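You operate a simulated robot arm through the tools that you are given. There is no shell and no other tool. Be economical: measure what you need, move in short steps, check, and stop when the job is done.

The job below is to be done with a simulated robot arm. You get a single attempt, and the scene is never put back.

JOB
Push the clear round lid shut. Switch the white switch on the booth on. Put the clear beaker from the top of the white chest in the inside of the silver basin. Open the third drawer from the top of the middle unit, take the yellow roll on the top of the white chest and put it away in the third middle drawer space from the top, then shut the drawer. Take the white bottle from the top of the white chest and leave it on the bench top beside the booth. Put the drain beaker on top of the yellow block on the wall bench near the doors. Fetch the white dish from the middle wall bench and set it on the low shelf under the middle wall bench. Put the white card labelled "HOT" from the top of the short bench on the bench top behind the furnace. Do these in any order. Set down upright: clear beaker, white bottle, drain beaker.

The check looks at the end state, three seconds after you hand in, the way a careful person would. Anything else that was tipped, shoved, dropped, spilled or broken makes it a failure. A push-on lid holds only when it is set on centred and level and pressed home; a screw cap is set on level and turned clockwise until tight.

ROBOT AND FRAMES
A 7-joint arm with a fingered hand on a trunk, on a base that drives. Base frame: it is fixed to the floor where the robot stands at the start and does not move with it; the origin is under the middle of the robot, x ahead of it, y to its left, z up. Units: mm, degrees, N and s.
With the tool pointing down near the work surface it reaches from about 240 to 680 mm from the robot's upright axis, wherever it stands. Its first joint turns from -166.0 to 166.0 degrees. Places, roughly: bench top behind the furnace [3600, 200, 800]; bench top beside the booth [2100, -300, 800]; clear beaker (8x8x10 cm) [300, 2100, 800]; clear round lid [600, 0, 1600]; drain beaker [-1250, -750, 1000]; inside of the silver basin (22x26 cm) [2120, 2880, 800]; low shelf under the middle wall bench [-900, -2100, 200]; third drawer of the middle unit [2700, -900, 300]; third middle drawer space [2700, -900, 200]; white bottle [500, 2250, 750]; white card [4750, 2250, 750]; white dish [-750, -2500, 750]; white switch on the booth [700, 100, 600]; yellow block (6x9x4 cm) [-1400, -800, 900]; yellow roll (7x7x3 cm) [400, 2200, 800]. Payload 4 kg.
The TCP is the grasp point between the finger pads, 26 mm short of the fingertips. In the tool frame z runs along the fingers and y along their closing line. Largest opening 148 mm; the body of the gripper starts 73 mm behind the TCP. The gripper is a hand of 3 fingers: y runs from the thumb to the fingers, the wrist lies at [0, 0, -239] in the tool frame, and closing takes about 1.5 s.
Orientation is that of the tool frame in the base frame, as [roll, pitch, yaw] about the fixed x, y, z axes, in that order (R = Rz(yaw) Ry(pitch) Rx(roll)). With the fingers straight down and closing along the base's y, the tool's x points along the base's -x, its y along +y and its z along -z.

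CONTROLS
- The arm moves only by the tool play_rows. Its argument "targets" is a list of rows, each a list of 6 numbers: the shift along the tool's x, y, z in units of 40 mm (1.0 is 40 mm), then the turn, a rotation vector about the tool's x, y, z in units of 8 degrees (1.0 is 8 degrees). In form: [[tx, ty, tz, ax, ay, az], ...]. A call has 1 to 8 rows; each row shifts and turns the commanded pose from where the row before left it, along the tool's axes as they then stand. "hand" is the opening, from 0 (shut) to 1 (fully open), set as the call begins (left out, the last holds). A call with a number of a shift or a turn outside -1 to 1 is refused whole. Rows are played at 5 a second. More than 50 mm and 8.6 degrees between two rows, or a gripper value outside its range, and nothing of the call is played. A pose out of reach is approached as far as the arm can. The call stops where the force on the tool passes 40 N (or 10 N more than at its start, if that is more) or the arm is blocked; 0.2 s more then pass. The fingers move at their own pace (about 72 mm/s each) and stop on an object; they squeeze with about 28 N. The grip force told is the motor's: it shows also when the fingers shut on nothing. Time passes only in rows, and 0.2 s behind the last, so rows that do not move let the fingers close. It gives the time, the measured TCP pose, the force on the tool (base axes), the opening and the grip force at its end, in the units of the frame above (readings bear some noise), with the torque about the TCP (base axes, N m) and any sound that the robot's microphone picked up, and new pictures: "pictures" is both (left out), scene, wrist or none.
- Cameras (640 x 400 px; columns grow to the right, rows downward): "scene" is now at [31.1, 124.8, 1350.1]; the picture's right is [-0.31, -0.95, 0.00], its down [-0.12, 0.04, -0.99] and it looks along [0.94, -0.30, -0.12] (base axes); focal length 214 px, centre (320, 200). "wrist" rides on the gripper at [68, -39, -90] in the tool frame; the picture's right is [0.50, 0.87, 0.00], its down [-0.66, 0.38, -0.65] and it looks along [-0.57, 0.33, 0.76] (tool axes); focal length 222 px, centre (320, 200).
- lift_body(by): slides the trunk up (or, below 0, down) by that many mm; the arm and the scene camera ride with it, the base frame stays. It gives what a move gives, with no picture.
- base_move(legs): drives the robot by 1 to 6 legs, each [ahead, left, turn to the left] in mm, mm and degrees, along the robot's own axes; the way and the turn of a leg run together, so that a leg with both is an arc; at most 1500 mm and 180 degrees a leg. The arm and the cameras ride along, it lands a little off, and it stops where it bumps. It gives what a move gives, and a new picture of the scene camera.
- preshape(shape): the hand has 3 fingers and takes this shape, open, in about a second: jaw (thumb against the fingers, like two jaws); tri (thumb and two fingers); tip (a fingertip pinch); poke (one finger out to press); point (the index stretched); flat (the hand flat); cup (the hand cupped); fist (a fist). The gripper value then closes the fingers along that shape, each until it touches; the sizes above hold for jaw. It gives what a move gives, with no picture.
- pan_tilt(pan, tilt): turns the head with the scene camera to pan (to the left, within 155 degrees either way) and tilt (down, from -29 to 69), counted from straight ahead of the robot. It gives what a move gives, and a new picture of the scene camera.
- pixel_to_xyz(camera, pixels): for up to 12 pixels [column, row] of the newest picture of that camera ("zoom" is the newest enlarged one), the place [x, y, z] in the base frame of the surface seen there, good to about 2 mm, but the place of the scene camera against the robot may be out by one fixed shift of up to 25 mm in any direction. The clock stands still meanwhile.
- inspect(camera, box): a new picture of the part [left, top, right, bottom] of that camera's present view, enlarged. The clock stands still meanwhile.
- job_done(): hands the job in; it is judged then, once.

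Go step by step. Measure first, check grasps and placings, and put right what went wrong. The budget is 322 turns and 360 pictures, counting those below and the enlarged ones. Unless the task says otherwise, let go and move clear before handing in, and close with one line.

The tools are called after "Call:" by a JSON object that holds its "op" and its "data". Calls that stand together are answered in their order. play_rows: Moves the arm, as the interface text tells. Its arguments: {"type":"object","properties":{"targets":{"type":"array","items":{"type":"array","items":{"type":"number"}}},"hand":{"type":"number"},"pictures":{"type":"string","enum":["both","scene","wrist","none"]}},"required":["targets"]} The other tools are called the same way: lift_body (by) slides the trunk up or down; preshape (shape) gives the hand a shape; base_move (legs) drives the base; pan_tilt (pan, tilt) turns the head that bears the scene camera; pixel_to_xyz (camera, pixels) gives the place of the surface under pixels of a picture; inspect (camera, box) takes an enlarged picture of a part of a camera's view; job_done () hands the job in.

At the start:

```text
time_s: 0.0
eef_pos: [433.8, -135.9, 999.3]
orientation: [180.0, 0.0, 180.0]
force: [0.5, -0.9, 0.2]
ft_torque: [0.02, 0.0, 0.02]
opening: 147.8
grip_force: 0.0
shape: jaw
trunk travel left (down, up): [-275.0, 315.0]
robot x, y, heading: [-1.9, 2.7, 0.1]
head pan, tilt: [-17.9, 7.0]
```

scene: 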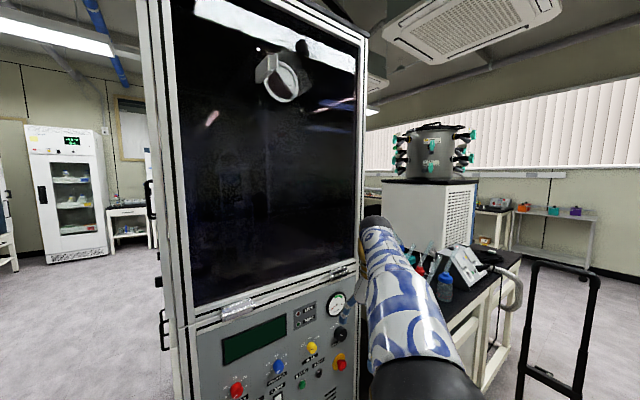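
wrist: 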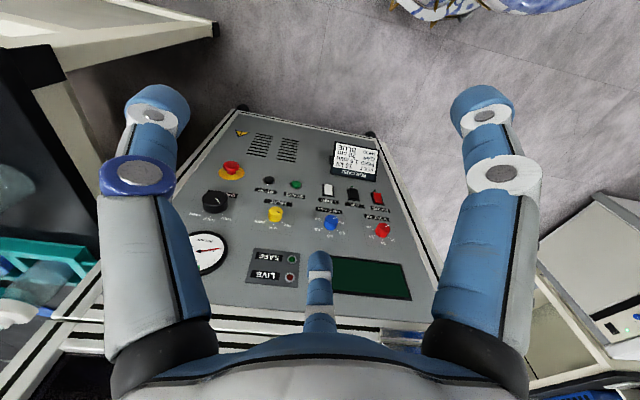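

The scene shows the booth ahead, with the round lid near pixel (280,80) and the panel switches below. I'll enlarge both and measure them.

Call:
{"op": "inspect", "data": {"camera": "scene", "box": [230, 30, 350, 105]}}

Call:
{"op": "inspect", "data": {"camera": "wrist", "box": [200, 110, 440, 260]}}

Call:
{"op": "pixel_to_xyz", "data": {"camera": "wrist", "pixels": [[328, 188], [328, 195], [352, 192], [376, 197], [275, 213], [330, 222], [232, 170], [380, 150], [240, 110], [216, 200], [340, 210], [315, 200]]}}

Call:
{"op": "pixel_to_xyz", "data": {"camera": "scene", "pixels": [[283, 85], [270, 65], [262, 72], [297, 78], [283, 97], [303, 48], [240, 150], [190, 200], [355, 200], [255, 75], [305, 70], [280, 60]]}}

```text
5.33 times, centred on (290, 68) of scene
```

zoom: 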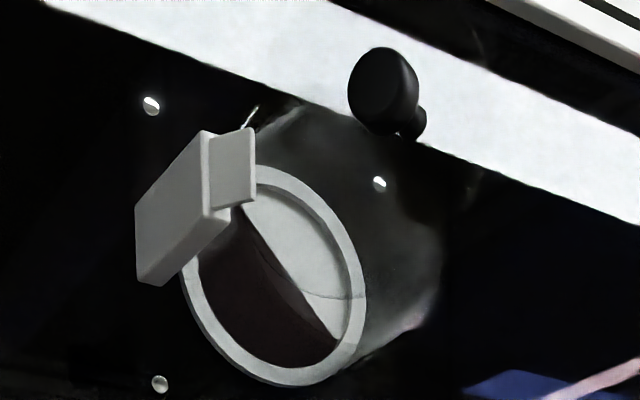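

```text
2.67 times, centred on (320, 185) of wrist
```

zoom: 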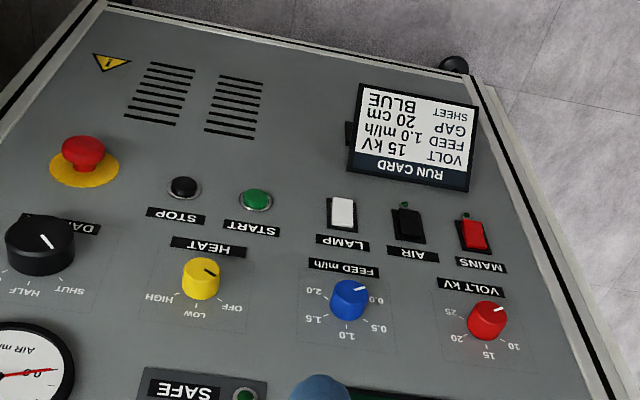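

```text
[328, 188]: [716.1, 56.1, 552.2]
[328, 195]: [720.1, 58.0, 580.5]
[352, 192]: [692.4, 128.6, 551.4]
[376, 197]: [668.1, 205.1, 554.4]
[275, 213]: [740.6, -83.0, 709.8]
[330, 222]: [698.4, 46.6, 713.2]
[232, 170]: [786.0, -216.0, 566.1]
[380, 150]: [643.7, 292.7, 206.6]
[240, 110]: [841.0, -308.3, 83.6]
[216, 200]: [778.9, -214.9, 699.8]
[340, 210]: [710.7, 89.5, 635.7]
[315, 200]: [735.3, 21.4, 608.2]
```

```text
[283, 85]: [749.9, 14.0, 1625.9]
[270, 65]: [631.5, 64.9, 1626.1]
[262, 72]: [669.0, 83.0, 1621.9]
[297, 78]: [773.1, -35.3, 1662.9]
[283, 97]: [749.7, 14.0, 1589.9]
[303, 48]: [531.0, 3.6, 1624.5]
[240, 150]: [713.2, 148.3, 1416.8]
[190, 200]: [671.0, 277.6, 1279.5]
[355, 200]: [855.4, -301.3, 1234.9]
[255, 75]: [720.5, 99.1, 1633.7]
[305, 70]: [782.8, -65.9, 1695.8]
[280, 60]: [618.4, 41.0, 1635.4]
```

The lid seems to be hinged open near (270,65) in front of the port, at about z 1625. I'll raise the trunk and look straight at it, which also brings the arm within reach.

Call:
{"op": "lift_body", "data": {"by": 310}}

Call:
{"op": "pan_tilt", "data": {"pan": -5, "tilt": 5}}

Call:
{"op": "inspect", "data": {"camera": "scene", "box": [280, 140, 440, 240]}}

```text
time_s: 3.1
eef_pos: [432.8, -137.0, 1310.7]
orientation: [-180.0, 0.0, -180.0]
force: [-0.5, -0.4, -0.8]
ft_torque: [0.03, 0.0, 0.04]
opening: 148.0
grip_force: 0.1
shape: jaw
trunk travel left (down, up): [-585.0, 5.0]
robot x, y, heading: [-1.1, 1.6, -0.1]
head pan, tilt: [-17.9, 7.0]
```

```text
time_s: 3.8
eef_pos: [433.0, -136.1, 1309.9]
orientation: [179.9, 0.0, 179.9]
force: [0.6, 0.6, -0.1]
ft_torque: [-0.04, 0.0, 0.0]
opening: 147.8
grip_force: 0.0
shape: jaw
trunk travel left (down, up): [-585.0, 5.0]
robot x, y, heading: [1.9, -3.5, -0.0]
head pan, tilt: [-5.0, 5.0]
```

scene: 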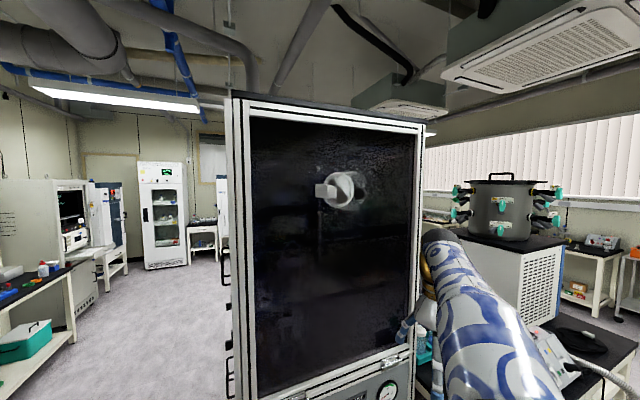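

```text
4.00 times, centred on (360, 190) of scene
```

zoom: 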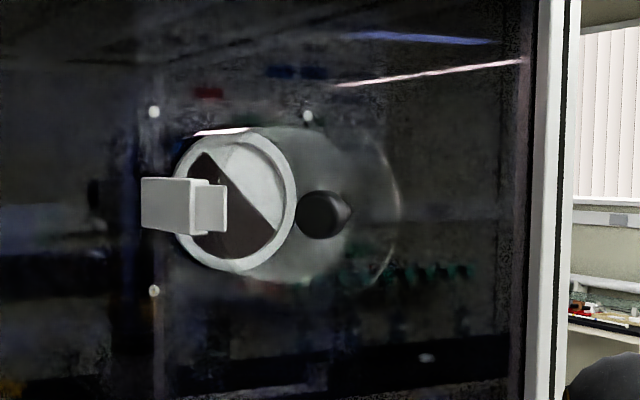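

The lid now shows as a clear disc with a black knob at zoom (322,214), hinged at the grey block on the left of the ring. I'll measure these points.

Call:
{"op": "pixel_to_xyz", "data": {"camera": "zoom", "pixels": [[322, 214], [345, 214], [397, 205], [385, 165], [355, 170], [300, 270], [375, 280], [180, 205], [210, 210], [235, 265], [284, 180], [340, 260]]}}

Call:
{"op": "pixel_to_xyz", "data": {"camera": "scene", "pixels": [[250, 130], [410, 140], [260, 380], [395, 350], [330, 185], [365, 194], [330, 300]]}}

Call:
{"op": "inspect", "data": {"camera": "scene", "box": [310, 160, 390, 210]}}

```text
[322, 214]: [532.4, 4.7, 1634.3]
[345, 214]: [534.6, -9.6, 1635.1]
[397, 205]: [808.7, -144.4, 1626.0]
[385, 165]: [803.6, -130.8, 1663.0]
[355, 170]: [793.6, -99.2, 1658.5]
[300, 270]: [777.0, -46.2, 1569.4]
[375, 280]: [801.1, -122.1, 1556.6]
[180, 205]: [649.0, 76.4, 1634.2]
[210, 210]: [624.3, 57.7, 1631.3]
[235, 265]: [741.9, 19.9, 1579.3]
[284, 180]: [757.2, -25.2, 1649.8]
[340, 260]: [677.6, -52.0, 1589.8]
```

```text
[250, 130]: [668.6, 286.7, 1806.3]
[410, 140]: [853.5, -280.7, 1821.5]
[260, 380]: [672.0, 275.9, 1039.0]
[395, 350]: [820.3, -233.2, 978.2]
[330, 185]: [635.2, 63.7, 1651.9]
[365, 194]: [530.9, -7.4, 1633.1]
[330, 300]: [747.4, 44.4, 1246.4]
```

```text
8.00 times, centred on (350, 185) of scene
```

zoom: 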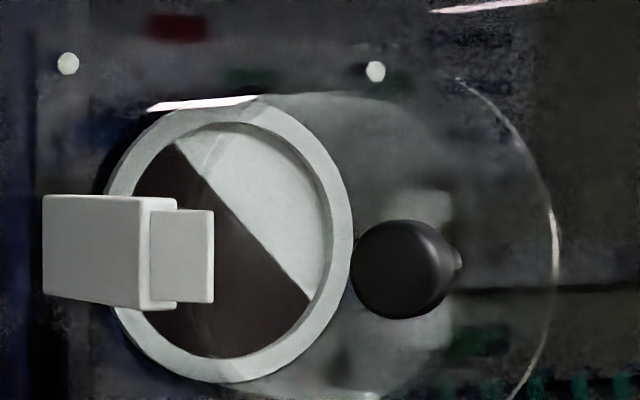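

I'm unsure how the lid lies, so I'll sample more points on this zoom.

Call:
{"op": "pixel_to_xyz", "data": {"camera": "zoom", "pixels": [[440, 360], [440, 330], [430, 205], [458, 260], [400, 130], [340, 110], [555, 250], [500, 120], [540, 350], [300, 330], [520, 250], [480, 200]]}}

Call:
{"op": "pixel_to_xyz", "data": {"camera": "zoom", "pixels": [[235, 115], [340, 240], [130, 170], [230, 370], [230, 250], [160, 225], [205, 225], [60, 225], [100, 280], [200, 104], [400, 270], [365, 290]]}}

```text
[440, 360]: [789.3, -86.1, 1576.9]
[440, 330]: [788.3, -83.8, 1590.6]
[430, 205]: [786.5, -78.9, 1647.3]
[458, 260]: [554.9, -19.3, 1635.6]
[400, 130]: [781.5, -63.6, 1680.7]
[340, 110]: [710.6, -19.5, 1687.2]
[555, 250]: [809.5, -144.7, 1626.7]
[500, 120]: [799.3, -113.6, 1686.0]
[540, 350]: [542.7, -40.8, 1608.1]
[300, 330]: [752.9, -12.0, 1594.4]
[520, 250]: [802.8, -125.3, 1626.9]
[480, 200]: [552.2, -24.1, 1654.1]
```

```text
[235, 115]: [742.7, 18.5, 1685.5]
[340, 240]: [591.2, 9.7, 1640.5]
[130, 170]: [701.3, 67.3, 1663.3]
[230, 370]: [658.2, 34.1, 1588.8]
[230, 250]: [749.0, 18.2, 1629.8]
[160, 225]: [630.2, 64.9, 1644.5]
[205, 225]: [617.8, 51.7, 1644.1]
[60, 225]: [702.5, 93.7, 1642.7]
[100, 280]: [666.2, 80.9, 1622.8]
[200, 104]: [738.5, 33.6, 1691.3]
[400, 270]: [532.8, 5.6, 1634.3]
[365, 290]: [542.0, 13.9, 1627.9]
```

Some rays pass through the clear parts, so I need a view from another angle. I'll turn the hand to point forward at the booth and use the wrist camera.

Call:
{"op": "play_rows", "data": {"targets": [[-0.5, 0, 0, 0, -1, 0], [-0.5, 0, 0, 0, -1, 0], [-0.5, 0, 0, 0, -1, 0], [-0.5, 0, 0, 0, -1, 0], [-0.5, 0, 0, 0, -1, 0], [-0.5, 0, 0, 0, -1, 0]], "hand": 0, "pictures": "none"}}

Call:
{"op": "play_rows", "data": {"targets": [[-0.5, 0, 0, 0, -1, 0], [-0.5, 0, 0, 0, -1, 0], [-0.5, 0, 0, 0, -1, 0], [-0.5, 0, 0, 0, -1, 0], [-0.5, 0, 0, 0, -1, 0], [-0.1, 0, 0, 0, -0.25, 0], [0, 0, 0, 0, 0, 0]], "pictures": "both"}}

```text
time_s: 5.2
eef_pos: [541.6, -136.1, 1350.2]
orientation: [-180.0, 48.1, -180.0]
force: [1.1, 0.2, -0.1]
ft_torque: [0.01, -0.01, -0.03]
opening: 0.1
grip_force: 25.2
shape: jaw
trunk travel left (down, up): [-585.0, 5.0]
robot x, y, heading: [3.4, 0.1, -0.2]
head pan, tilt: [-5.0, 5.0]
```

```text
time_s: 6.8
eef_pos: [580.2, -135.8, 1444.9]
orientation: [-140.2, 90.0, -140.2]
force: [-0.4, 0.2, 0.4]
ft_torque: [-0.03, 0.0, -0.03]
opening: 0.0
grip_force: 28.2
shape: jaw
out of reach, approached as far as the arm can: row 4
trunk travel left (down, up): [-585.0, 5.0]
robot x, y, heading: [0.8, -0.9, -0.1]
head pan, tilt: [-5.0, 5.0]
```

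scene: 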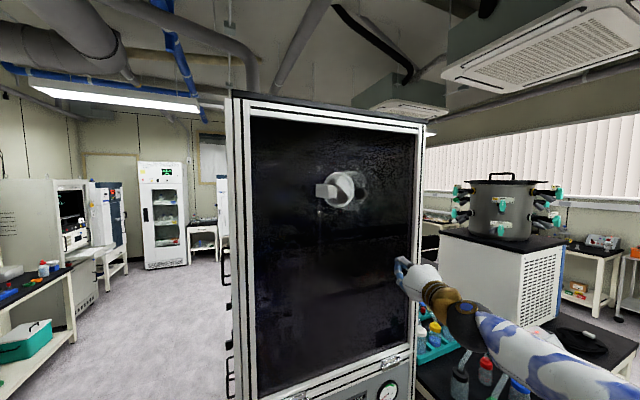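
wrist: 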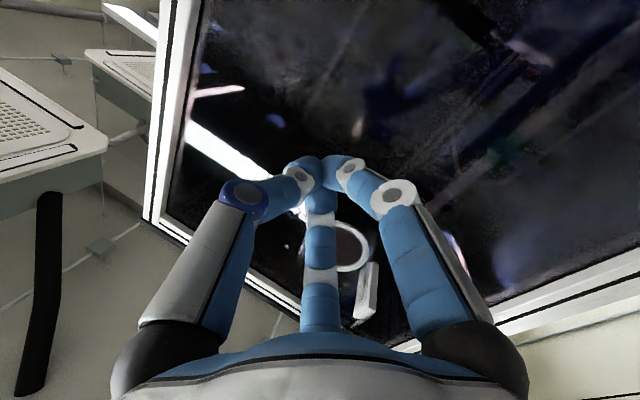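

The hand is forward now but the view of the lid is poor. I'll drive left 400 mm to see the lid from its outer side.

Call:
{"op": "base_move", "data": {"legs": [[0, 450, 0]]}}

Call:
{"op": "pan_tilt", "data": {"pan": -40, "tilt": 5}}

```text
time_s: 9.5
eef_pos: [579.9, 310.4, 1444.0]
orientation: [34.3, 90.0, 34.2]
force: [0.3, 0.9, 0.9]
ft_torque: [0.01, 0.01, -0.04]
opening: 0.0
grip_force: 27.9
shape: jaw
trunk travel left (down, up): [-585.0, 5.0]
robot x, y, heading: [-0.6, 444.4, -0.1]
head pan, tilt: [-5.0, 5.0]
```

scene: 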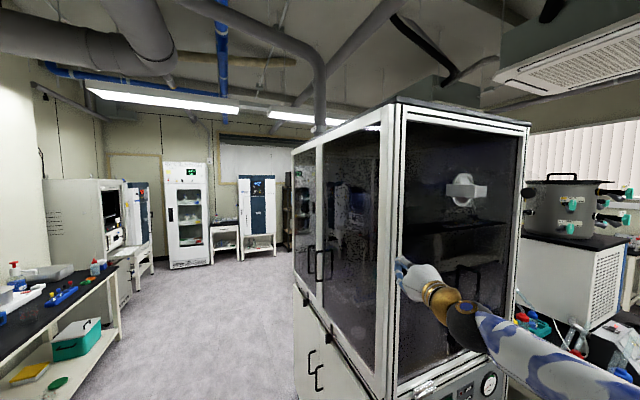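

```text
time_s: 10.5
eef_pos: [579.2, 309.8, 1443.8]
orientation: [176.9, 89.9, 176.8]
force: [-0.4, 0.1, 0.5]
ft_torque: [-0.01, -0.04, -0.01]
opening: 0.1
grip_force: 28.3
shape: jaw
trunk travel left (down, up): [-585.0, 5.0]
robot x, y, heading: [-1.4, 450.3, -0.1]
head pan, tilt: [-40.0, 5.0]
```

scene: 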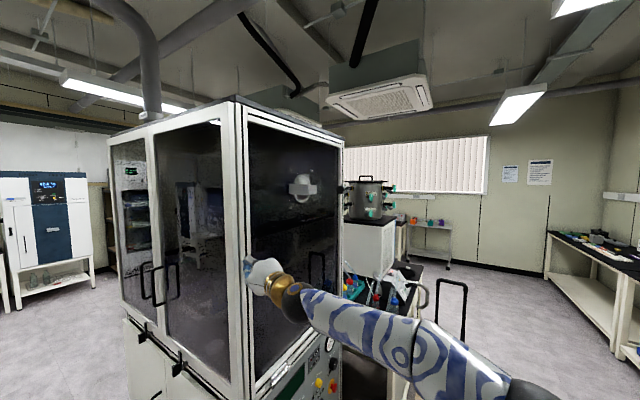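

Call:
{"op": "inspect", "data": {"camera": "scene", "box": [264, 160, 344, 210]}}

Call:
{"op": "pixel_to_xyz", "data": {"camera": "zoom", "pixels": [[300, 160], [290, 120], [270, 180], [350, 200], [400, 220], [440, 220], [380, 130], [330, 110], [300, 250], [370, 260], [320, 300], [420, 190]]}}

```text
8.00 times, centred on (304, 185) of scene
```

zoom: 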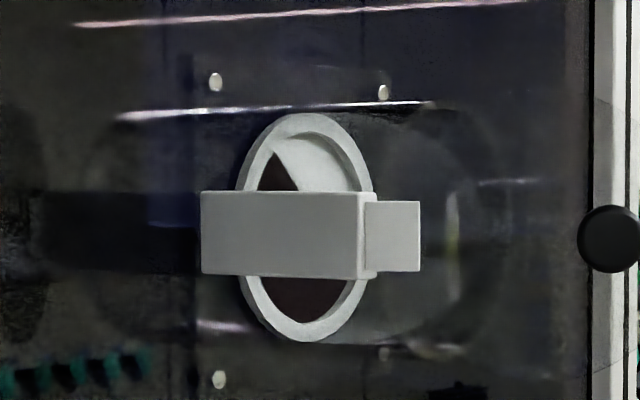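

```text
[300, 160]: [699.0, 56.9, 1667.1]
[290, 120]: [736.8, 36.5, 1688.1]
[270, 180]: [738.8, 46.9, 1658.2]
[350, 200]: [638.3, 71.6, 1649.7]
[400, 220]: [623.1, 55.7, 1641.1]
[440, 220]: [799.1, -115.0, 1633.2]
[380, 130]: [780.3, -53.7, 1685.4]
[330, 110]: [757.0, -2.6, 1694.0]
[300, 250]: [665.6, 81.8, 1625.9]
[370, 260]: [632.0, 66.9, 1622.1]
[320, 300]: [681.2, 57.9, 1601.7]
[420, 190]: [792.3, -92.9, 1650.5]
```

Call:
{"op": "pixel_to_xyz", "data": {"camera": "zoom", "pixels": [[610, 238], [590, 238], [630, 238], [610, 270], [450, 300], [500, 180], [530, 180], [455, 230], [430, 105], [480, 120], [440, 345], [560, 240]]}}

Call:
{"op": "inspect", "data": {"camera": "scene", "box": [304, 160, 384, 210]}}

```text
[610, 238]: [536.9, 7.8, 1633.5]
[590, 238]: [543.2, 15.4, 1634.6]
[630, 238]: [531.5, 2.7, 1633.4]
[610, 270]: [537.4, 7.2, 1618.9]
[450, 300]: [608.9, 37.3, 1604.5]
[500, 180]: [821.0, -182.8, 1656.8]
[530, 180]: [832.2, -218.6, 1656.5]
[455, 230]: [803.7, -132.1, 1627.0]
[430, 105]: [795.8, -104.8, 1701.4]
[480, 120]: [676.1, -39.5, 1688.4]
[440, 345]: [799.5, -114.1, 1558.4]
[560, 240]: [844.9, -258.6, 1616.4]
```

```text
8.00 times, centred on (344, 185) of scene
```

zoom: 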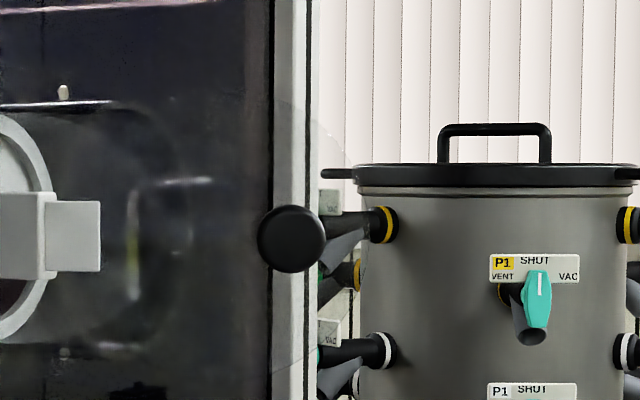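

The knob face is near [537,8,1633], on a lid open about 60°. I'll drive so that the robot faces along the closing chord, heading about -31°.

Call:
{"op": "base_move", "data": {"legs": [[-60, 0, 0], [0, 0, -31.4], [0, -100, 0]]}}

Call:
{"op": "pan_tilt", "data": {"pan": 0, "tilt": 5}}

```text
time_s: 13.8
eef_pos: [309.3, -60.3, 1444.2]
orientation: [113.2, 89.9, 81.7]
force: [0.3, 0.5, -1.2]
ft_torque: [0.02, 0.0, 0.02]
opening: 0.0
grip_force: 27.9
shape: jaw
trunk travel left (down, up): [-585.0, 5.0]
robot x, y, heading: [-114.0, 358.3, -31.4]
head pan, tilt: [-40.0, 5.0]
```

scene: 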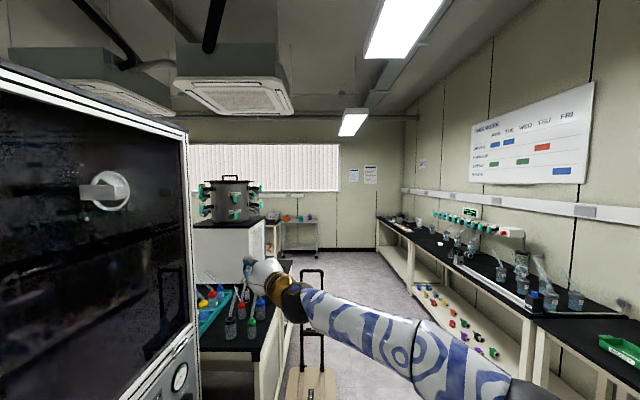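

```text
time_s: 14.9
eef_pos: [308.8, -59.1, 1444.4]
orientation: [155.5, 90.0, 124.1]
force: [-0.2, 0.4, -0.2]
ft_torque: [-0.01, -0.02, -0.03]
opening: 0.0
grip_force: 28.0
shape: jaw
trunk travel left (down, up): [-585.0, 5.0]
robot x, y, heading: [-114.9, 359.4, -31.6]
head pan, tilt: [0.0, 5.0]
```

scene: 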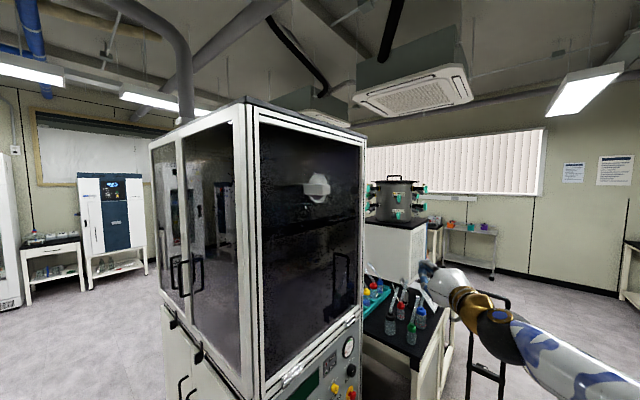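

The hand now points along heading -31°. I'll raise it 190 mm while it's clear of the booth.

Call:
{"op": "play_rows", "data": {"targets": [[-1, 0, 0, 0, 0, 0], [-1, 0, 0, 0, 0, 0], [-1, 0, 0, 0, 0, 0], [-1, 0, 0, 0, 0, 0], [-0.75, 0, 0, 0, 0, 0]], "pictures": "both"}}

```text
time_s: 16.1
eef_pos: [307.5, -59.6, 1635.5]
orientation: [161.7, 89.9, 130.3]
force: [-0.7, 0.3, -0.5]
ft_torque: [0.01, 0.04, -0.01]
opening: 0.1
grip_force: 28.2
shape: jaw
trunk travel left (down, up): [-585.0, 5.0]
robot x, y, heading: [-113.4, 359.7, -31.6]
head pan, tilt: [0.0, 5.0]
```

scene: 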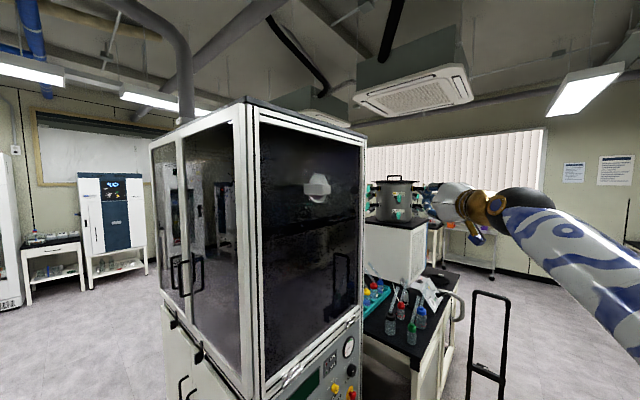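
wrist: 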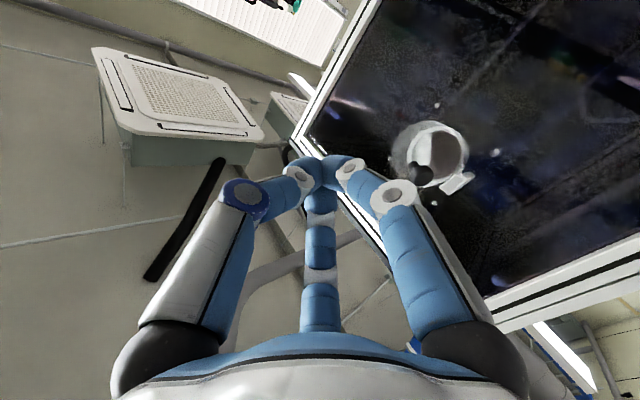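

Height 1635 works, and the wrist camera sees the tube, lid and knob around (430,155). I'll inspect and measure through that camera.

Call:
{"op": "inspect", "data": {"camera": "wrist", "box": [370, 105, 514, 195]}}

Call:
{"op": "pixel_to_xyz", "data": {"camera": "wrist", "pixels": [[420, 174], [428, 172], [458, 184], [470, 178], [400, 150], [440, 125], [420, 130], [465, 150], [437, 105], [496, 153]]}}

```text
4.44 times, centred on (442, 150) of wrist
```

zoom: 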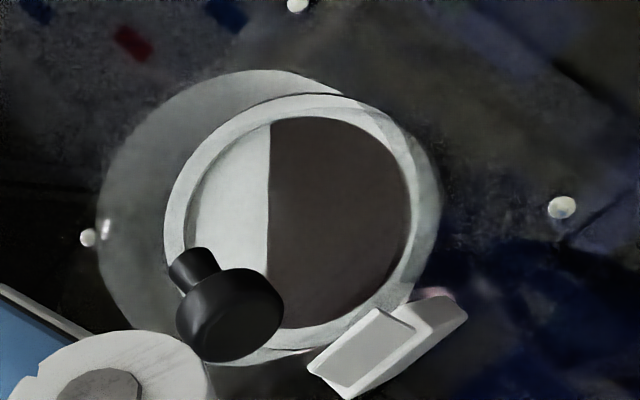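

```text
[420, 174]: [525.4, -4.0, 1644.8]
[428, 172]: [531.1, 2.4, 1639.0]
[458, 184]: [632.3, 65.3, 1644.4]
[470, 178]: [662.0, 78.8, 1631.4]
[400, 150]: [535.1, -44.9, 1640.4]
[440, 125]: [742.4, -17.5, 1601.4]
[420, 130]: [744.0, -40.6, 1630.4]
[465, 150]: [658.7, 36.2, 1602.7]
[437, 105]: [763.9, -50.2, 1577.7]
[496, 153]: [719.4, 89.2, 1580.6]
```

The knob face lies near [530,2,1640], so the move needed is about 162 left and 98 ahead. I'll drive left first and look.

Call:
{"op": "base_move", "data": {"legs": [[0, 162, 0]]}}

Call:
{"op": "play_rows", "data": {"targets": [[0, 0, 0.5, 0, 0, 0]], "pictures": "both"}}

```text
time_s: 17.5
eef_pos: [393.3, 81.1, 1634.8]
orientation: [54.0, 90.0, 22.3]
force: [-0.5, -0.6, 0.0]
ft_torque: [-0.03, -0.01, -0.05]
opening: 0.1
grip_force: 27.7
shape: jaw
trunk travel left (down, up): [-585.0, 5.0]
robot x, y, heading: [-29.1, 498.2, -31.8]
head pan, tilt: [0.0, 5.0]
```

scene: 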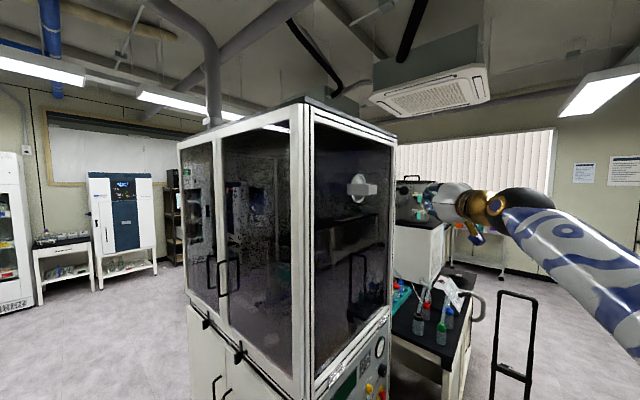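

```text
time_s: 17.9
eef_pos: [411.9, 67.8, 1634.2]
orientation: [27.7, 90.0, -4.0]
force: [-0.1, -0.2, -0.3]
ft_torque: [0.02, 0.02, 0.0]
opening: 0.0
grip_force: 28.3
shape: jaw
trunk travel left (down, up): [-585.0, 5.0]
robot x, y, heading: [-24.3, 496.5, -31.6]
head pan, tilt: [0.0, 5.0]
```

scene: 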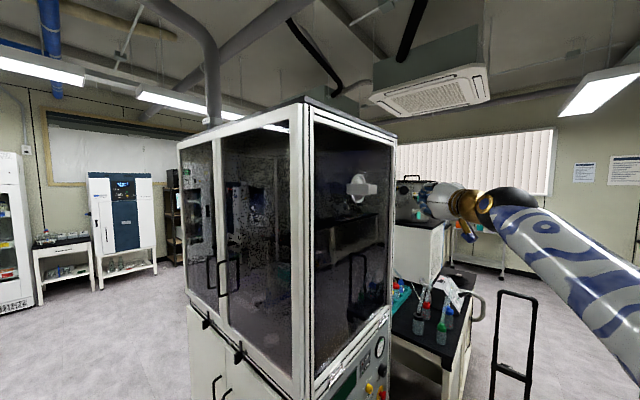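
wrist: 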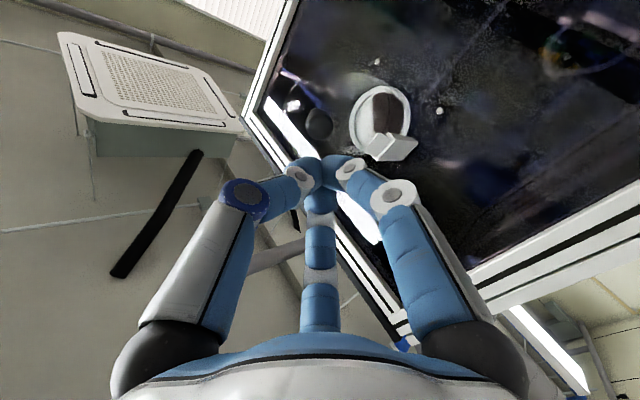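

The knob shows at wrist (320,122), nearly in line with the fingertips. I'll measure it once more.

Call:
{"op": "pixel_to_xyz", "data": {"camera": "wrist", "pixels": [[318, 122], [308, 122], [328, 126], [318, 112], [316, 133], [298, 106]]}}

Call:
{"op": "inspect", "data": {"camera": "wrist", "box": [272, 75, 432, 175]}}

```text
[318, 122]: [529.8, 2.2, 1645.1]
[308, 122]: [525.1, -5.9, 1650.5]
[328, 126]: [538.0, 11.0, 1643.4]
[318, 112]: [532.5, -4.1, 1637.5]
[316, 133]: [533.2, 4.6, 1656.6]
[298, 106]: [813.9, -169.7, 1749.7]
```

```text
4.00 times, centred on (352, 125) of wrist
```

zoom: 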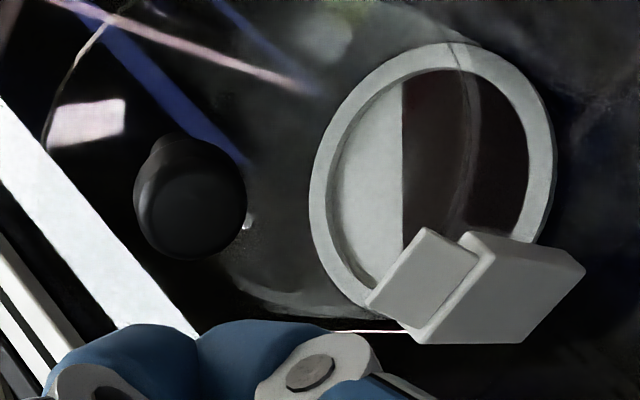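

The fingertips are 109 mm short of the knob and aligned. I'll approach, raising the hand 8 mm on the way.

Call:
{"op": "play_rows", "data": {"targets": [[-0.2, 0, 0.8, 0, 0, 0], [0, 0, 0.8, 0, 0, 0], [0, 0, 0.8, 0, 0, 0], [0, 0, 0.3, 0, 0, 0], [0, 0, 0.3, 0, 0, 0]], "pictures": "wrist"}}

```text
time_s: 19.1
eef_pos: [515.5, 4.2, 1641.9]
orientation: [10.3, 90.0, -21.4]
force: [0.0, -0.2, -0.3]
ft_torque: [0.01, 0.0, -0.01]
opening: 0.0
grip_force: 28.3
shape: jaw
trunk travel left (down, up): [-585.0, 5.0]
robot x, y, heading: [-24.0, 498.1, -31.7]
head pan, tilt: [0.0, 5.0]
```

wrist: 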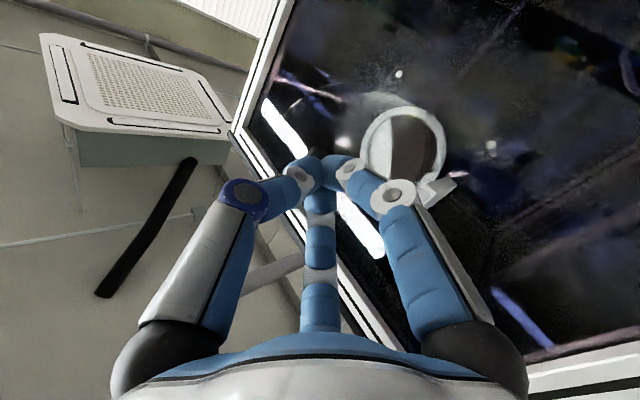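

The tip has reached the knob and the force is still near zero. I'll keep pushing along the chord.

Call:
{"op": "play_rows", "data": {"targets": [[0, 0, 0.5, 0, 0, 0], [0, 0, 0.5, 0, 0, 0], [0, 0, 0.5, 0, 0, 0]], "pictures": "wrist"}}

Call:
{"op": "inspect", "data": {"camera": "scene", "box": [320, 150, 416, 210]}}

```text
time_s: 19.9
eef_pos: [537.6, -9.4, 1615.9]
orientation: [130.4, 89.9, 98.9]
force: [0.0, -0.4, -0.2]
ft_torque: [-0.03, 0.0, 0.0]
opening: 0.0
grip_force: 28.5
shape: jaw
out of reach, approached as far as the arm can: row 1, 2, 3
trunk travel left (down, up): [-585.0, 5.0]
robot x, y, heading: [-30.1, 500.6, -31.7]
head pan, tilt: [0.0, 5.0]
```

wrist: 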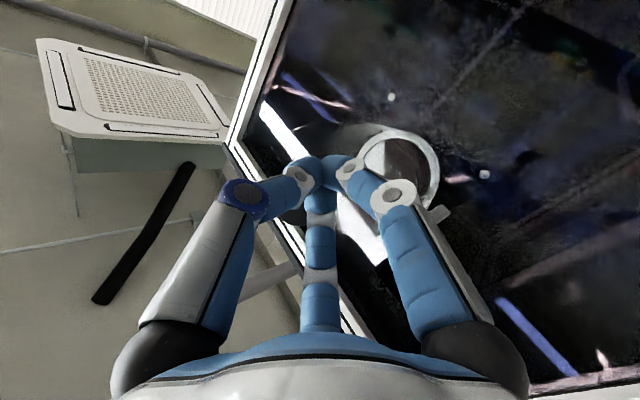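

```text
6.67 times, centred on (368, 180) of scene
```

zoom: 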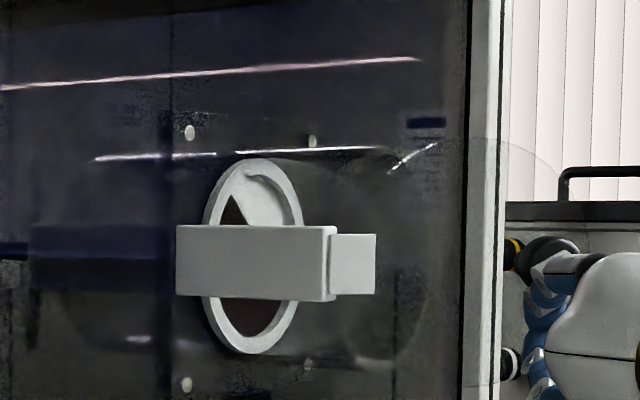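

The arm hit its reach limit and sagged to z 1616. I'll retract it and bring the base closer instead.

Call:
{"op": "play_rows", "data": {"targets": [[0, 0, -1, 0, 0, 0], [0, 0, -1, 0, 0, 0], [0, 0, -1, 0, 0, 0], [0, 0, -1, 0, 0, 0], [0, 0, -0.5, 0, 0, 0], [0, 0, -0.5, 0, 0, 0]], "pictures": "none"}}

Call:
{"op": "base_move", "data": {"legs": [[130, 0, 0]]}}

Call:
{"op": "play_rows", "data": {"targets": [[0, 0, 0, 0, 0, 0]], "pictures": "wrist"}}

```text
time_s: 21.3
eef_pos: [366.1, 99.1, 1619.0]
orientation: [161.6, 89.9, 130.1]
force: [0.8, -0.5, 0.6]
ft_torque: [-0.02, -0.01, -0.02]
opening: 0.2
grip_force: 28.1
shape: jaw
trunk travel left (down, up): [-585.0, 5.0]
robot x, y, heading: [-28.9, 498.3, -31.3]
head pan, tilt: [0.0, 5.0]
```

```text
time_s: 22.6
eef_pos: [475.3, 30.2, 1617.8]
orientation: [177.4, 89.9, 145.7]
force: [0.0, 0.0, -0.9]
ft_torque: [0.02, 0.0, 0.02]
opening: 0.0
grip_force: 27.8
shape: jaw
trunk travel left (down, up): [-585.0, 5.0]
robot x, y, heading: [79.8, 430.1, -31.7]
head pan, tilt: [0.0, 5.0]
```

scene: 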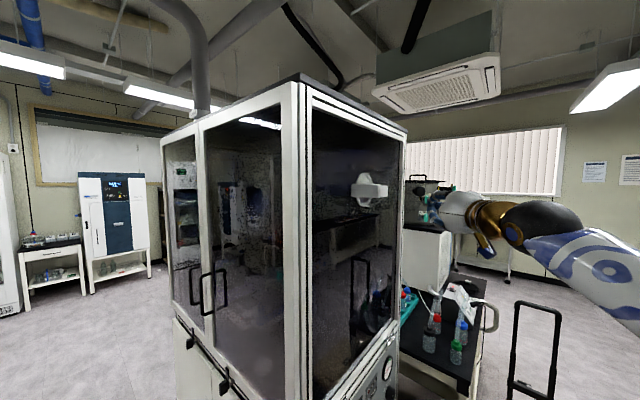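

```text
time_s: 23.0
eef_pos: [474.3, 32.2, 1618.1]
orientation: [176.9, 90.0, 145.4]
force: [0.1, -0.1, 0.2]
ft_torque: [-0.02, 0.03, -0.04]
opening: 0.0
grip_force: 28.5
shape: jaw
trunk travel left (down, up): [-585.0, 5.0]
robot x, y, heading: [83.5, 426.3, -31.7]
head pan, tilt: [0.0, 5.0]
```

wrist: 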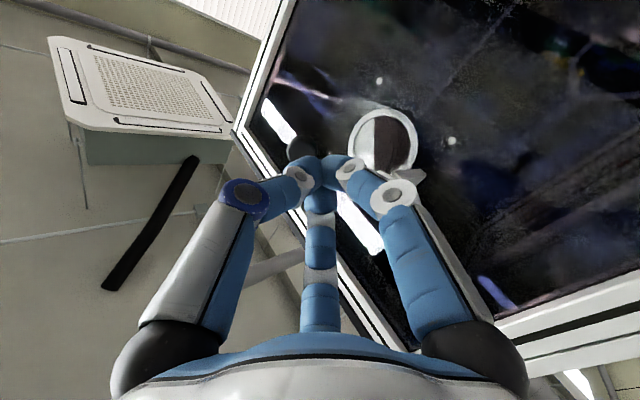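

The knob shows at wrist (302,150), and the hand needs to be about 24 mm higher. I'll measure it and raise the hand.

Call:
{"op": "pixel_to_xyz", "data": {"camera": "wrist", "pixels": [[302, 148], [295, 145]]}}

Call:
{"op": "play_rows", "data": {"targets": [[-0.6, 0, 0, 0, 0, 0]], "pictures": "wrist"}}

Call:
{"op": "inspect", "data": {"camera": "wrist", "box": [272, 85, 432, 185]}}

```text
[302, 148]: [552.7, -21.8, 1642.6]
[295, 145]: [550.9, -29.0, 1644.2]
```

```text
time_s: 23.4
eef_pos: [474.9, 30.0, 1642.0]
orientation: [145.7, 90.0, 114.1]
force: [-0.5, -1.1, 0.1]
ft_torque: [0.01, 0.01, 0.01]
opening: 0.0
grip_force: 28.0
shape: jaw
trunk travel left (down, up): [-585.0, 5.0]
robot x, y, heading: [82.4, 431.5, -31.6]
head pan, tilt: [0.0, 5.0]
```

wrist: 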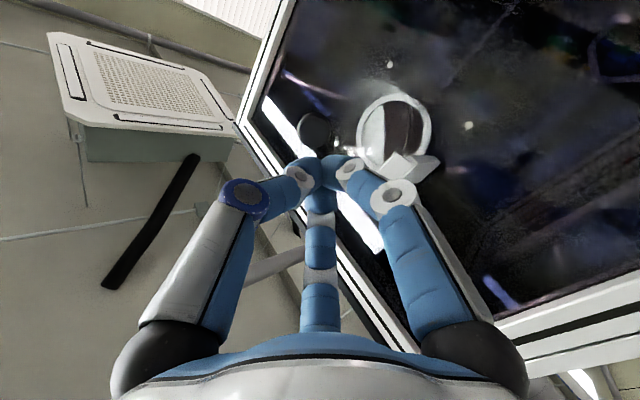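

```text
4.00 times, centred on (352, 135) of wrist
```

zoom: 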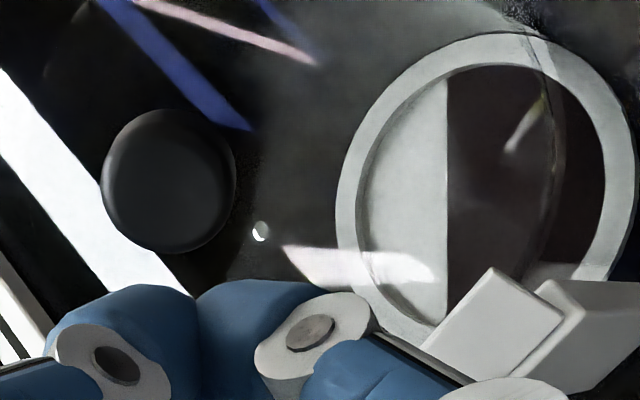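

The first push already moved the knob to [551,-26,1643], so the lid swings freely. I'll shift 4 mm right and push on.

Call:
{"op": "play_rows", "data": {"targets": [[0, -0.1, 0.8, 0, 0, 0], [0, 0, 0.8, 0, 0, 0], [0, 0, 0.5, 0, 0, 0], [0, 0, 0.3, 0, 0, 0], [0, 0, 0.3, 0, 0, 0], [0, 0, 0.3, 0, 0, 0]], "pictures": "wrist"}}

Call:
{"op": "inspect", "data": {"camera": "wrist", "box": [272, 85, 432, 185]}}

```text
time_s: 24.8
eef_pos: [575.0, -34.8, 1641.8]
orientation: [165.8, 89.9, 134.2]
force: [0.4, 0.2, 0.8]
ft_torque: [-0.02, 0.0, -0.01]
opening: 0.2
grip_force: 27.9
shape: jaw
trunk travel left (down, up): [-585.0, 5.0]
robot x, y, heading: [78.8, 430.8, -31.5]
head pan, tilt: [0.0, 5.0]
```

wrist: 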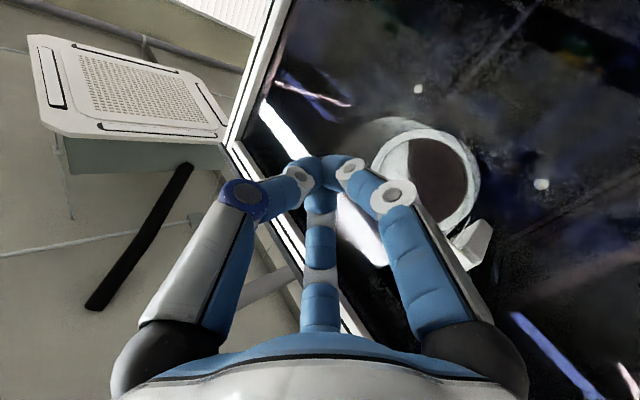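

```text
4.00 times, centred on (352, 135) of wrist
```

zoom: 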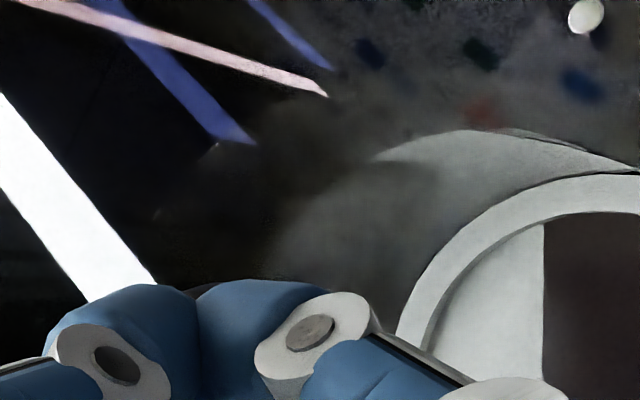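

The tip is at about [597,-48] with no resistance and the knob is hidden behind the fingers. I'll push a little further.

Call:
{"op": "play_rows", "data": {"targets": [[0, 0, 0.3, 0, 0, 0], [0, 0.15, 0.25, 0, 0, 0], [0, 0.15, 0.25, 0, 0, 0], [0, 0, 0, 0, 0, 0]], "pictures": "wrist"}}

Call:
{"op": "inspect", "data": {"camera": "scene", "box": [330, 150, 426, 210]}}

```text
time_s: 25.8
eef_pos: [604.6, -42.9, 1641.5]
orientation: [82.7, 89.9, 51.0]
force: [-9.2, -1.8, -2.6]
ft_torque: [0.01, 0.0, -0.14]
opening: 0.0
grip_force: 28.5
shape: jaw
trunk travel left (down, up): [-585.0, 5.0]
robot x, y, heading: [78.0, 428.7, -31.7]
head pan, tilt: [0.0, 5.0]
```

wrist: 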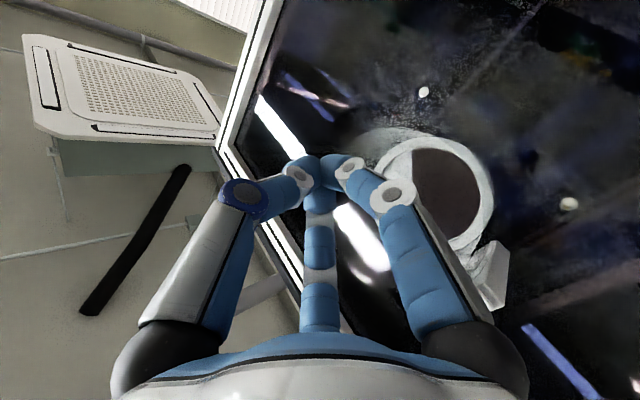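

```text
6.67 times, centred on (378, 180) of scene
```

zoom: 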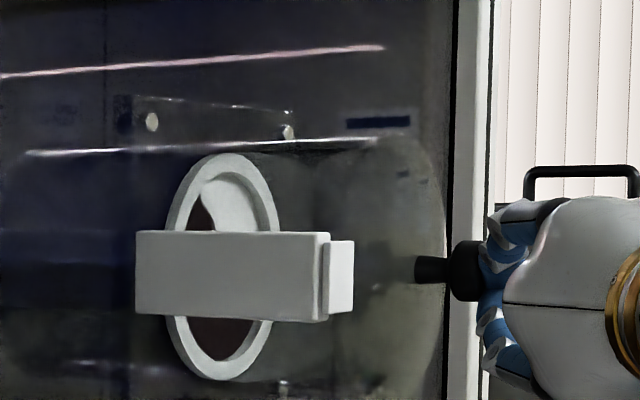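

The knob is against the fingers with 9 N of resistance, and the stem at zoom (430,268) shows the lid nearly closed. I'll press along the port's axis in small steps.

Call:
{"op": "play_rows", "data": {"targets": [[0, 0.11, 0.1, 0, 0, 0], [0, 0.11, 0.1, 0, 0, 0], [0, 0.11, 0.1, 0, 0, 0], [0, 0, 0, 0, 0, 0]], "pictures": "none"}}

Call:
{"op": "inspect", "data": {"camera": "scene", "box": [330, 150, 426, 210]}}

```text
time_s: 26.8
eef_pos: [611.4, -43.7, 1645.6]
orientation: [12.0, 89.8, -20.4]
force: [-23.7, -4.1, 2.3]
ft_torque: [-0.05, -0.11, -0.31]
opening: 0.0
grip_force: 27.7
shape: jaw
trunk travel left (down, up): [-585.0, 5.0]
robot x, y, heading: [78.5, 433.3, -31.7]
head pan, tilt: [0.0, 5.0]
stopped in row 4: the force on the tool passed its limit at 40 N (the readings are from after the stop); the commanded pose is now the measured one
```

```text
6.67 times, centred on (378, 180) of scene
```

zoom: 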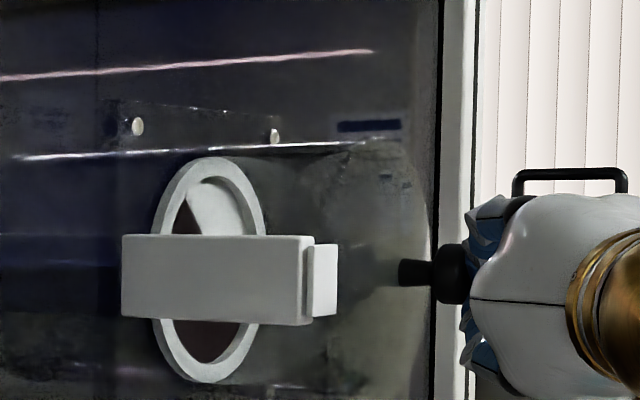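

Contact reached the 40 N limit, so the lid may be home. I'll back away and look.

Call:
{"op": "play_rows", "data": {"targets": [[0, 0, -0.8, 0, 0, 0], [0, 0, -0.8, 0, 0, 0], [0, 0, -0.8, 0, 0, 0], [0, 0, -0.8, 0, 0, 0], [0, 0, 0, 0, 0, 0], [0, 0, 0, 0, 0, 0]], "pictures": "both"}}

Call:
{"op": "inspect", "data": {"camera": "wrist", "box": [272, 75, 432, 175]}}

Call:
{"op": "inspect", "data": {"camera": "scene", "box": [330, 150, 426, 210]}}

```text
time_s: 28.2
eef_pos: [512.7, 29.8, 1641.8]
orientation: [82.6, 90.0, 50.6]
force: [0.1, 0.1, -0.5]
ft_torque: [0.01, 0.0, -0.01]
opening: 0.1
grip_force: 28.9
shape: jaw
trunk travel left (down, up): [-585.0, 5.0]
robot x, y, heading: [78.1, 428.7, -32.0]
head pan, tilt: [0.0, 5.0]
```

scene: 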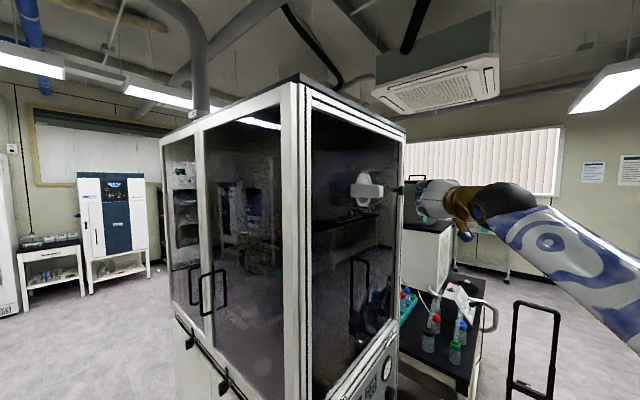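
wrist: 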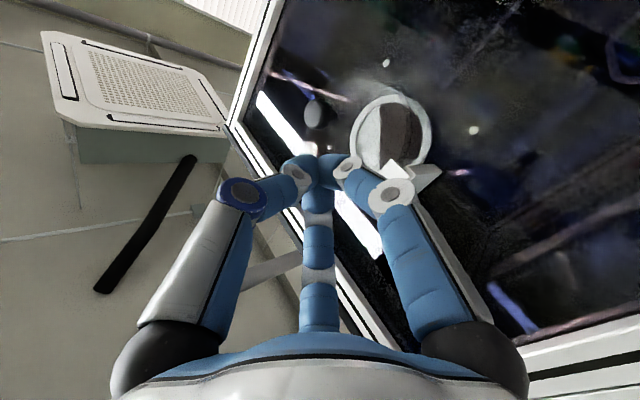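

```text
4.00 times, centred on (352, 125) of wrist
```

zoom: 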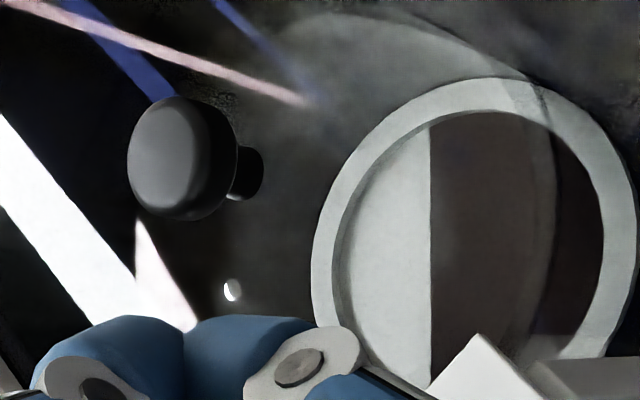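

```text
6.67 times, centred on (378, 180) of scene
```

zoom: 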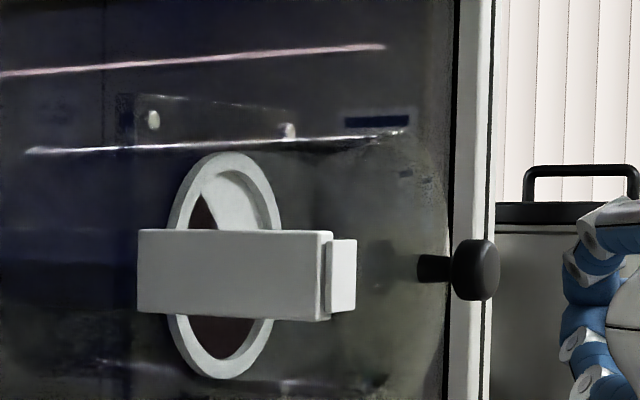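

The knob's stem now shows side-on and it hasn't sprung back. I'll measure the knob face for squareness with the window.

Call:
{"op": "pixel_to_xyz", "data": {"camera": "zoom", "pixels": [[476, 270], [490, 270], [496, 275], [484, 250], [484, 290], [460, 270], [432, 268], [445, 240], [435, 190], [347, 275], [322, 275]]}}

Call:
{"op": "inspect", "data": {"camera": "wrist", "box": [290, 85, 354, 125]}}

Call:
{"op": "pixel_to_xyz", "data": {"camera": "wrist", "pixels": [[307, 113], [313, 105], [313, 122], [319, 113], [310, 113], [315, 113], [316, 102]]}}

```text
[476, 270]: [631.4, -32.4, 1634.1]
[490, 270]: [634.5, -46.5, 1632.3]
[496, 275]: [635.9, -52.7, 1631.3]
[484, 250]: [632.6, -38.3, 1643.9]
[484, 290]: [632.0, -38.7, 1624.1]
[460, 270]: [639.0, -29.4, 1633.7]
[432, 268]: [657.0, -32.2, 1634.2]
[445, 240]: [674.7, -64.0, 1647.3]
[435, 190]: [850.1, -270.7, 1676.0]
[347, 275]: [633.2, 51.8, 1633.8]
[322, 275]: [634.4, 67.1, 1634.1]
```

```text
10.00 times, centred on (322, 105) of wrist
```

zoom: 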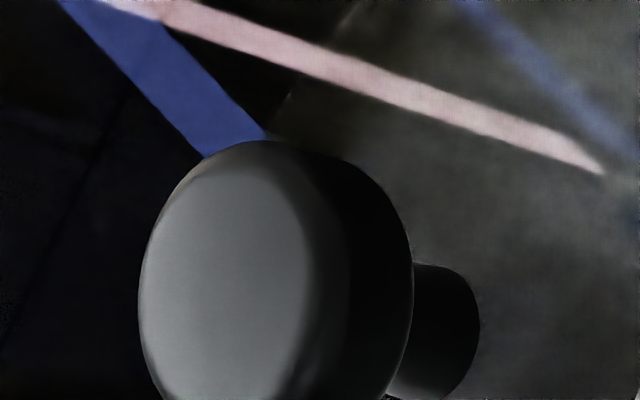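

```text
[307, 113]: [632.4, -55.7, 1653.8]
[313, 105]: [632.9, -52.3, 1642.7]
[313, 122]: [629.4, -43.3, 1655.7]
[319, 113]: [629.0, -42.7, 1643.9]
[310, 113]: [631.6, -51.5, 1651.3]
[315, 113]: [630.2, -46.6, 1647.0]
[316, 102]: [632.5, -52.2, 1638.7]
```

The knob face still looks 3–5° off square with the window, so I want a straight press along the port's axis. I'll check the trolley's position before driving round.

Call:
{"op": "pixel_to_xyz", "data": {"camera": "scene", "pixels": [[512, 390], [557, 320], [515, 310], [455, 350], [470, 290], [390, 365]]}}

Call:
{"op": "pan_tilt", "data": {"pan": -30, "tilt": 35}}

```text
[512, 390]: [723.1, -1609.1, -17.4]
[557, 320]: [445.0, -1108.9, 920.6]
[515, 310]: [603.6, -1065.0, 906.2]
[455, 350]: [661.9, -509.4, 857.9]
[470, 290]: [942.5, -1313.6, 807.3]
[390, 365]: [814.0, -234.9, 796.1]
```

```text
time_s: 29.1
eef_pos: [513.7, 29.1, 1642.3]
orientation: [104.2, 90.0, 72.3]
force: [-0.5, -0.8, 0.3]
ft_torque: [-0.02, 0.03, -0.03]
opening: 0.0
grip_force: 28.0
shape: jaw
trunk travel left (down, up): [-585.0, 5.0]
robot x, y, heading: [81.1, 432.5, -31.7]
head pan, tilt: [-30.0, 35.0]
```

scene: 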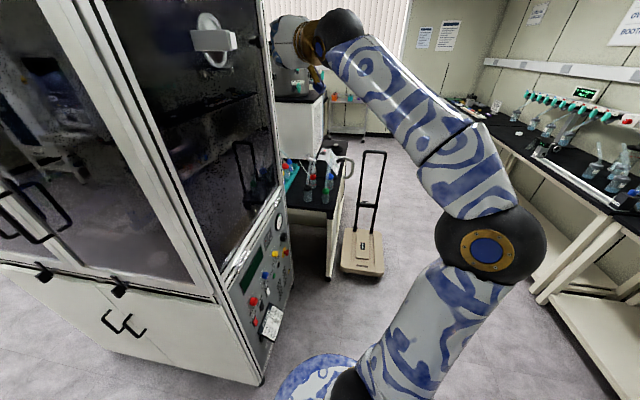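

The floor is free, with the trolley near [500,-1080]. I'll drive to face the booth squarely, standing back first.

Call:
{"op": "base_move", "data": {"legs": [[-150, 0, 0], [207, -720, 0], [0, 0, 49.5]]}}

```text
time_s: 36.5
eef_pos: [324.3, -166.7, 1641.8]
orientation: [102.3, 90.0, 118.8]
force: [-0.5, 0.2, -0.3]
ft_torque: [-0.01, -0.01, 0.02]
opening: 0.2
grip_force: 28.0
shape: jaw
trunk travel left (down, up): [-585.0, 5.0]
robot x, y, heading: [-262.4, -225.5, 16.8]
head pan, tilt: [-30.0, 35.0]
```

scene: 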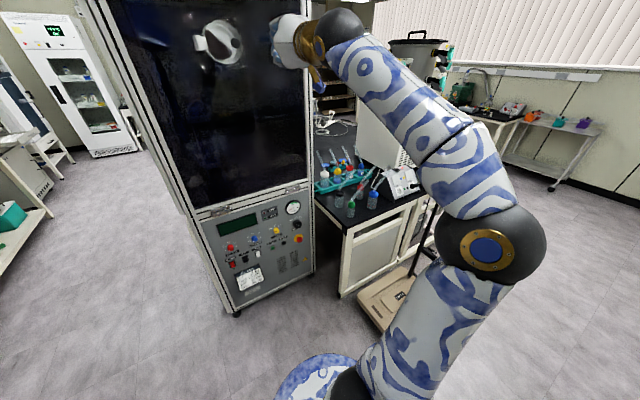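

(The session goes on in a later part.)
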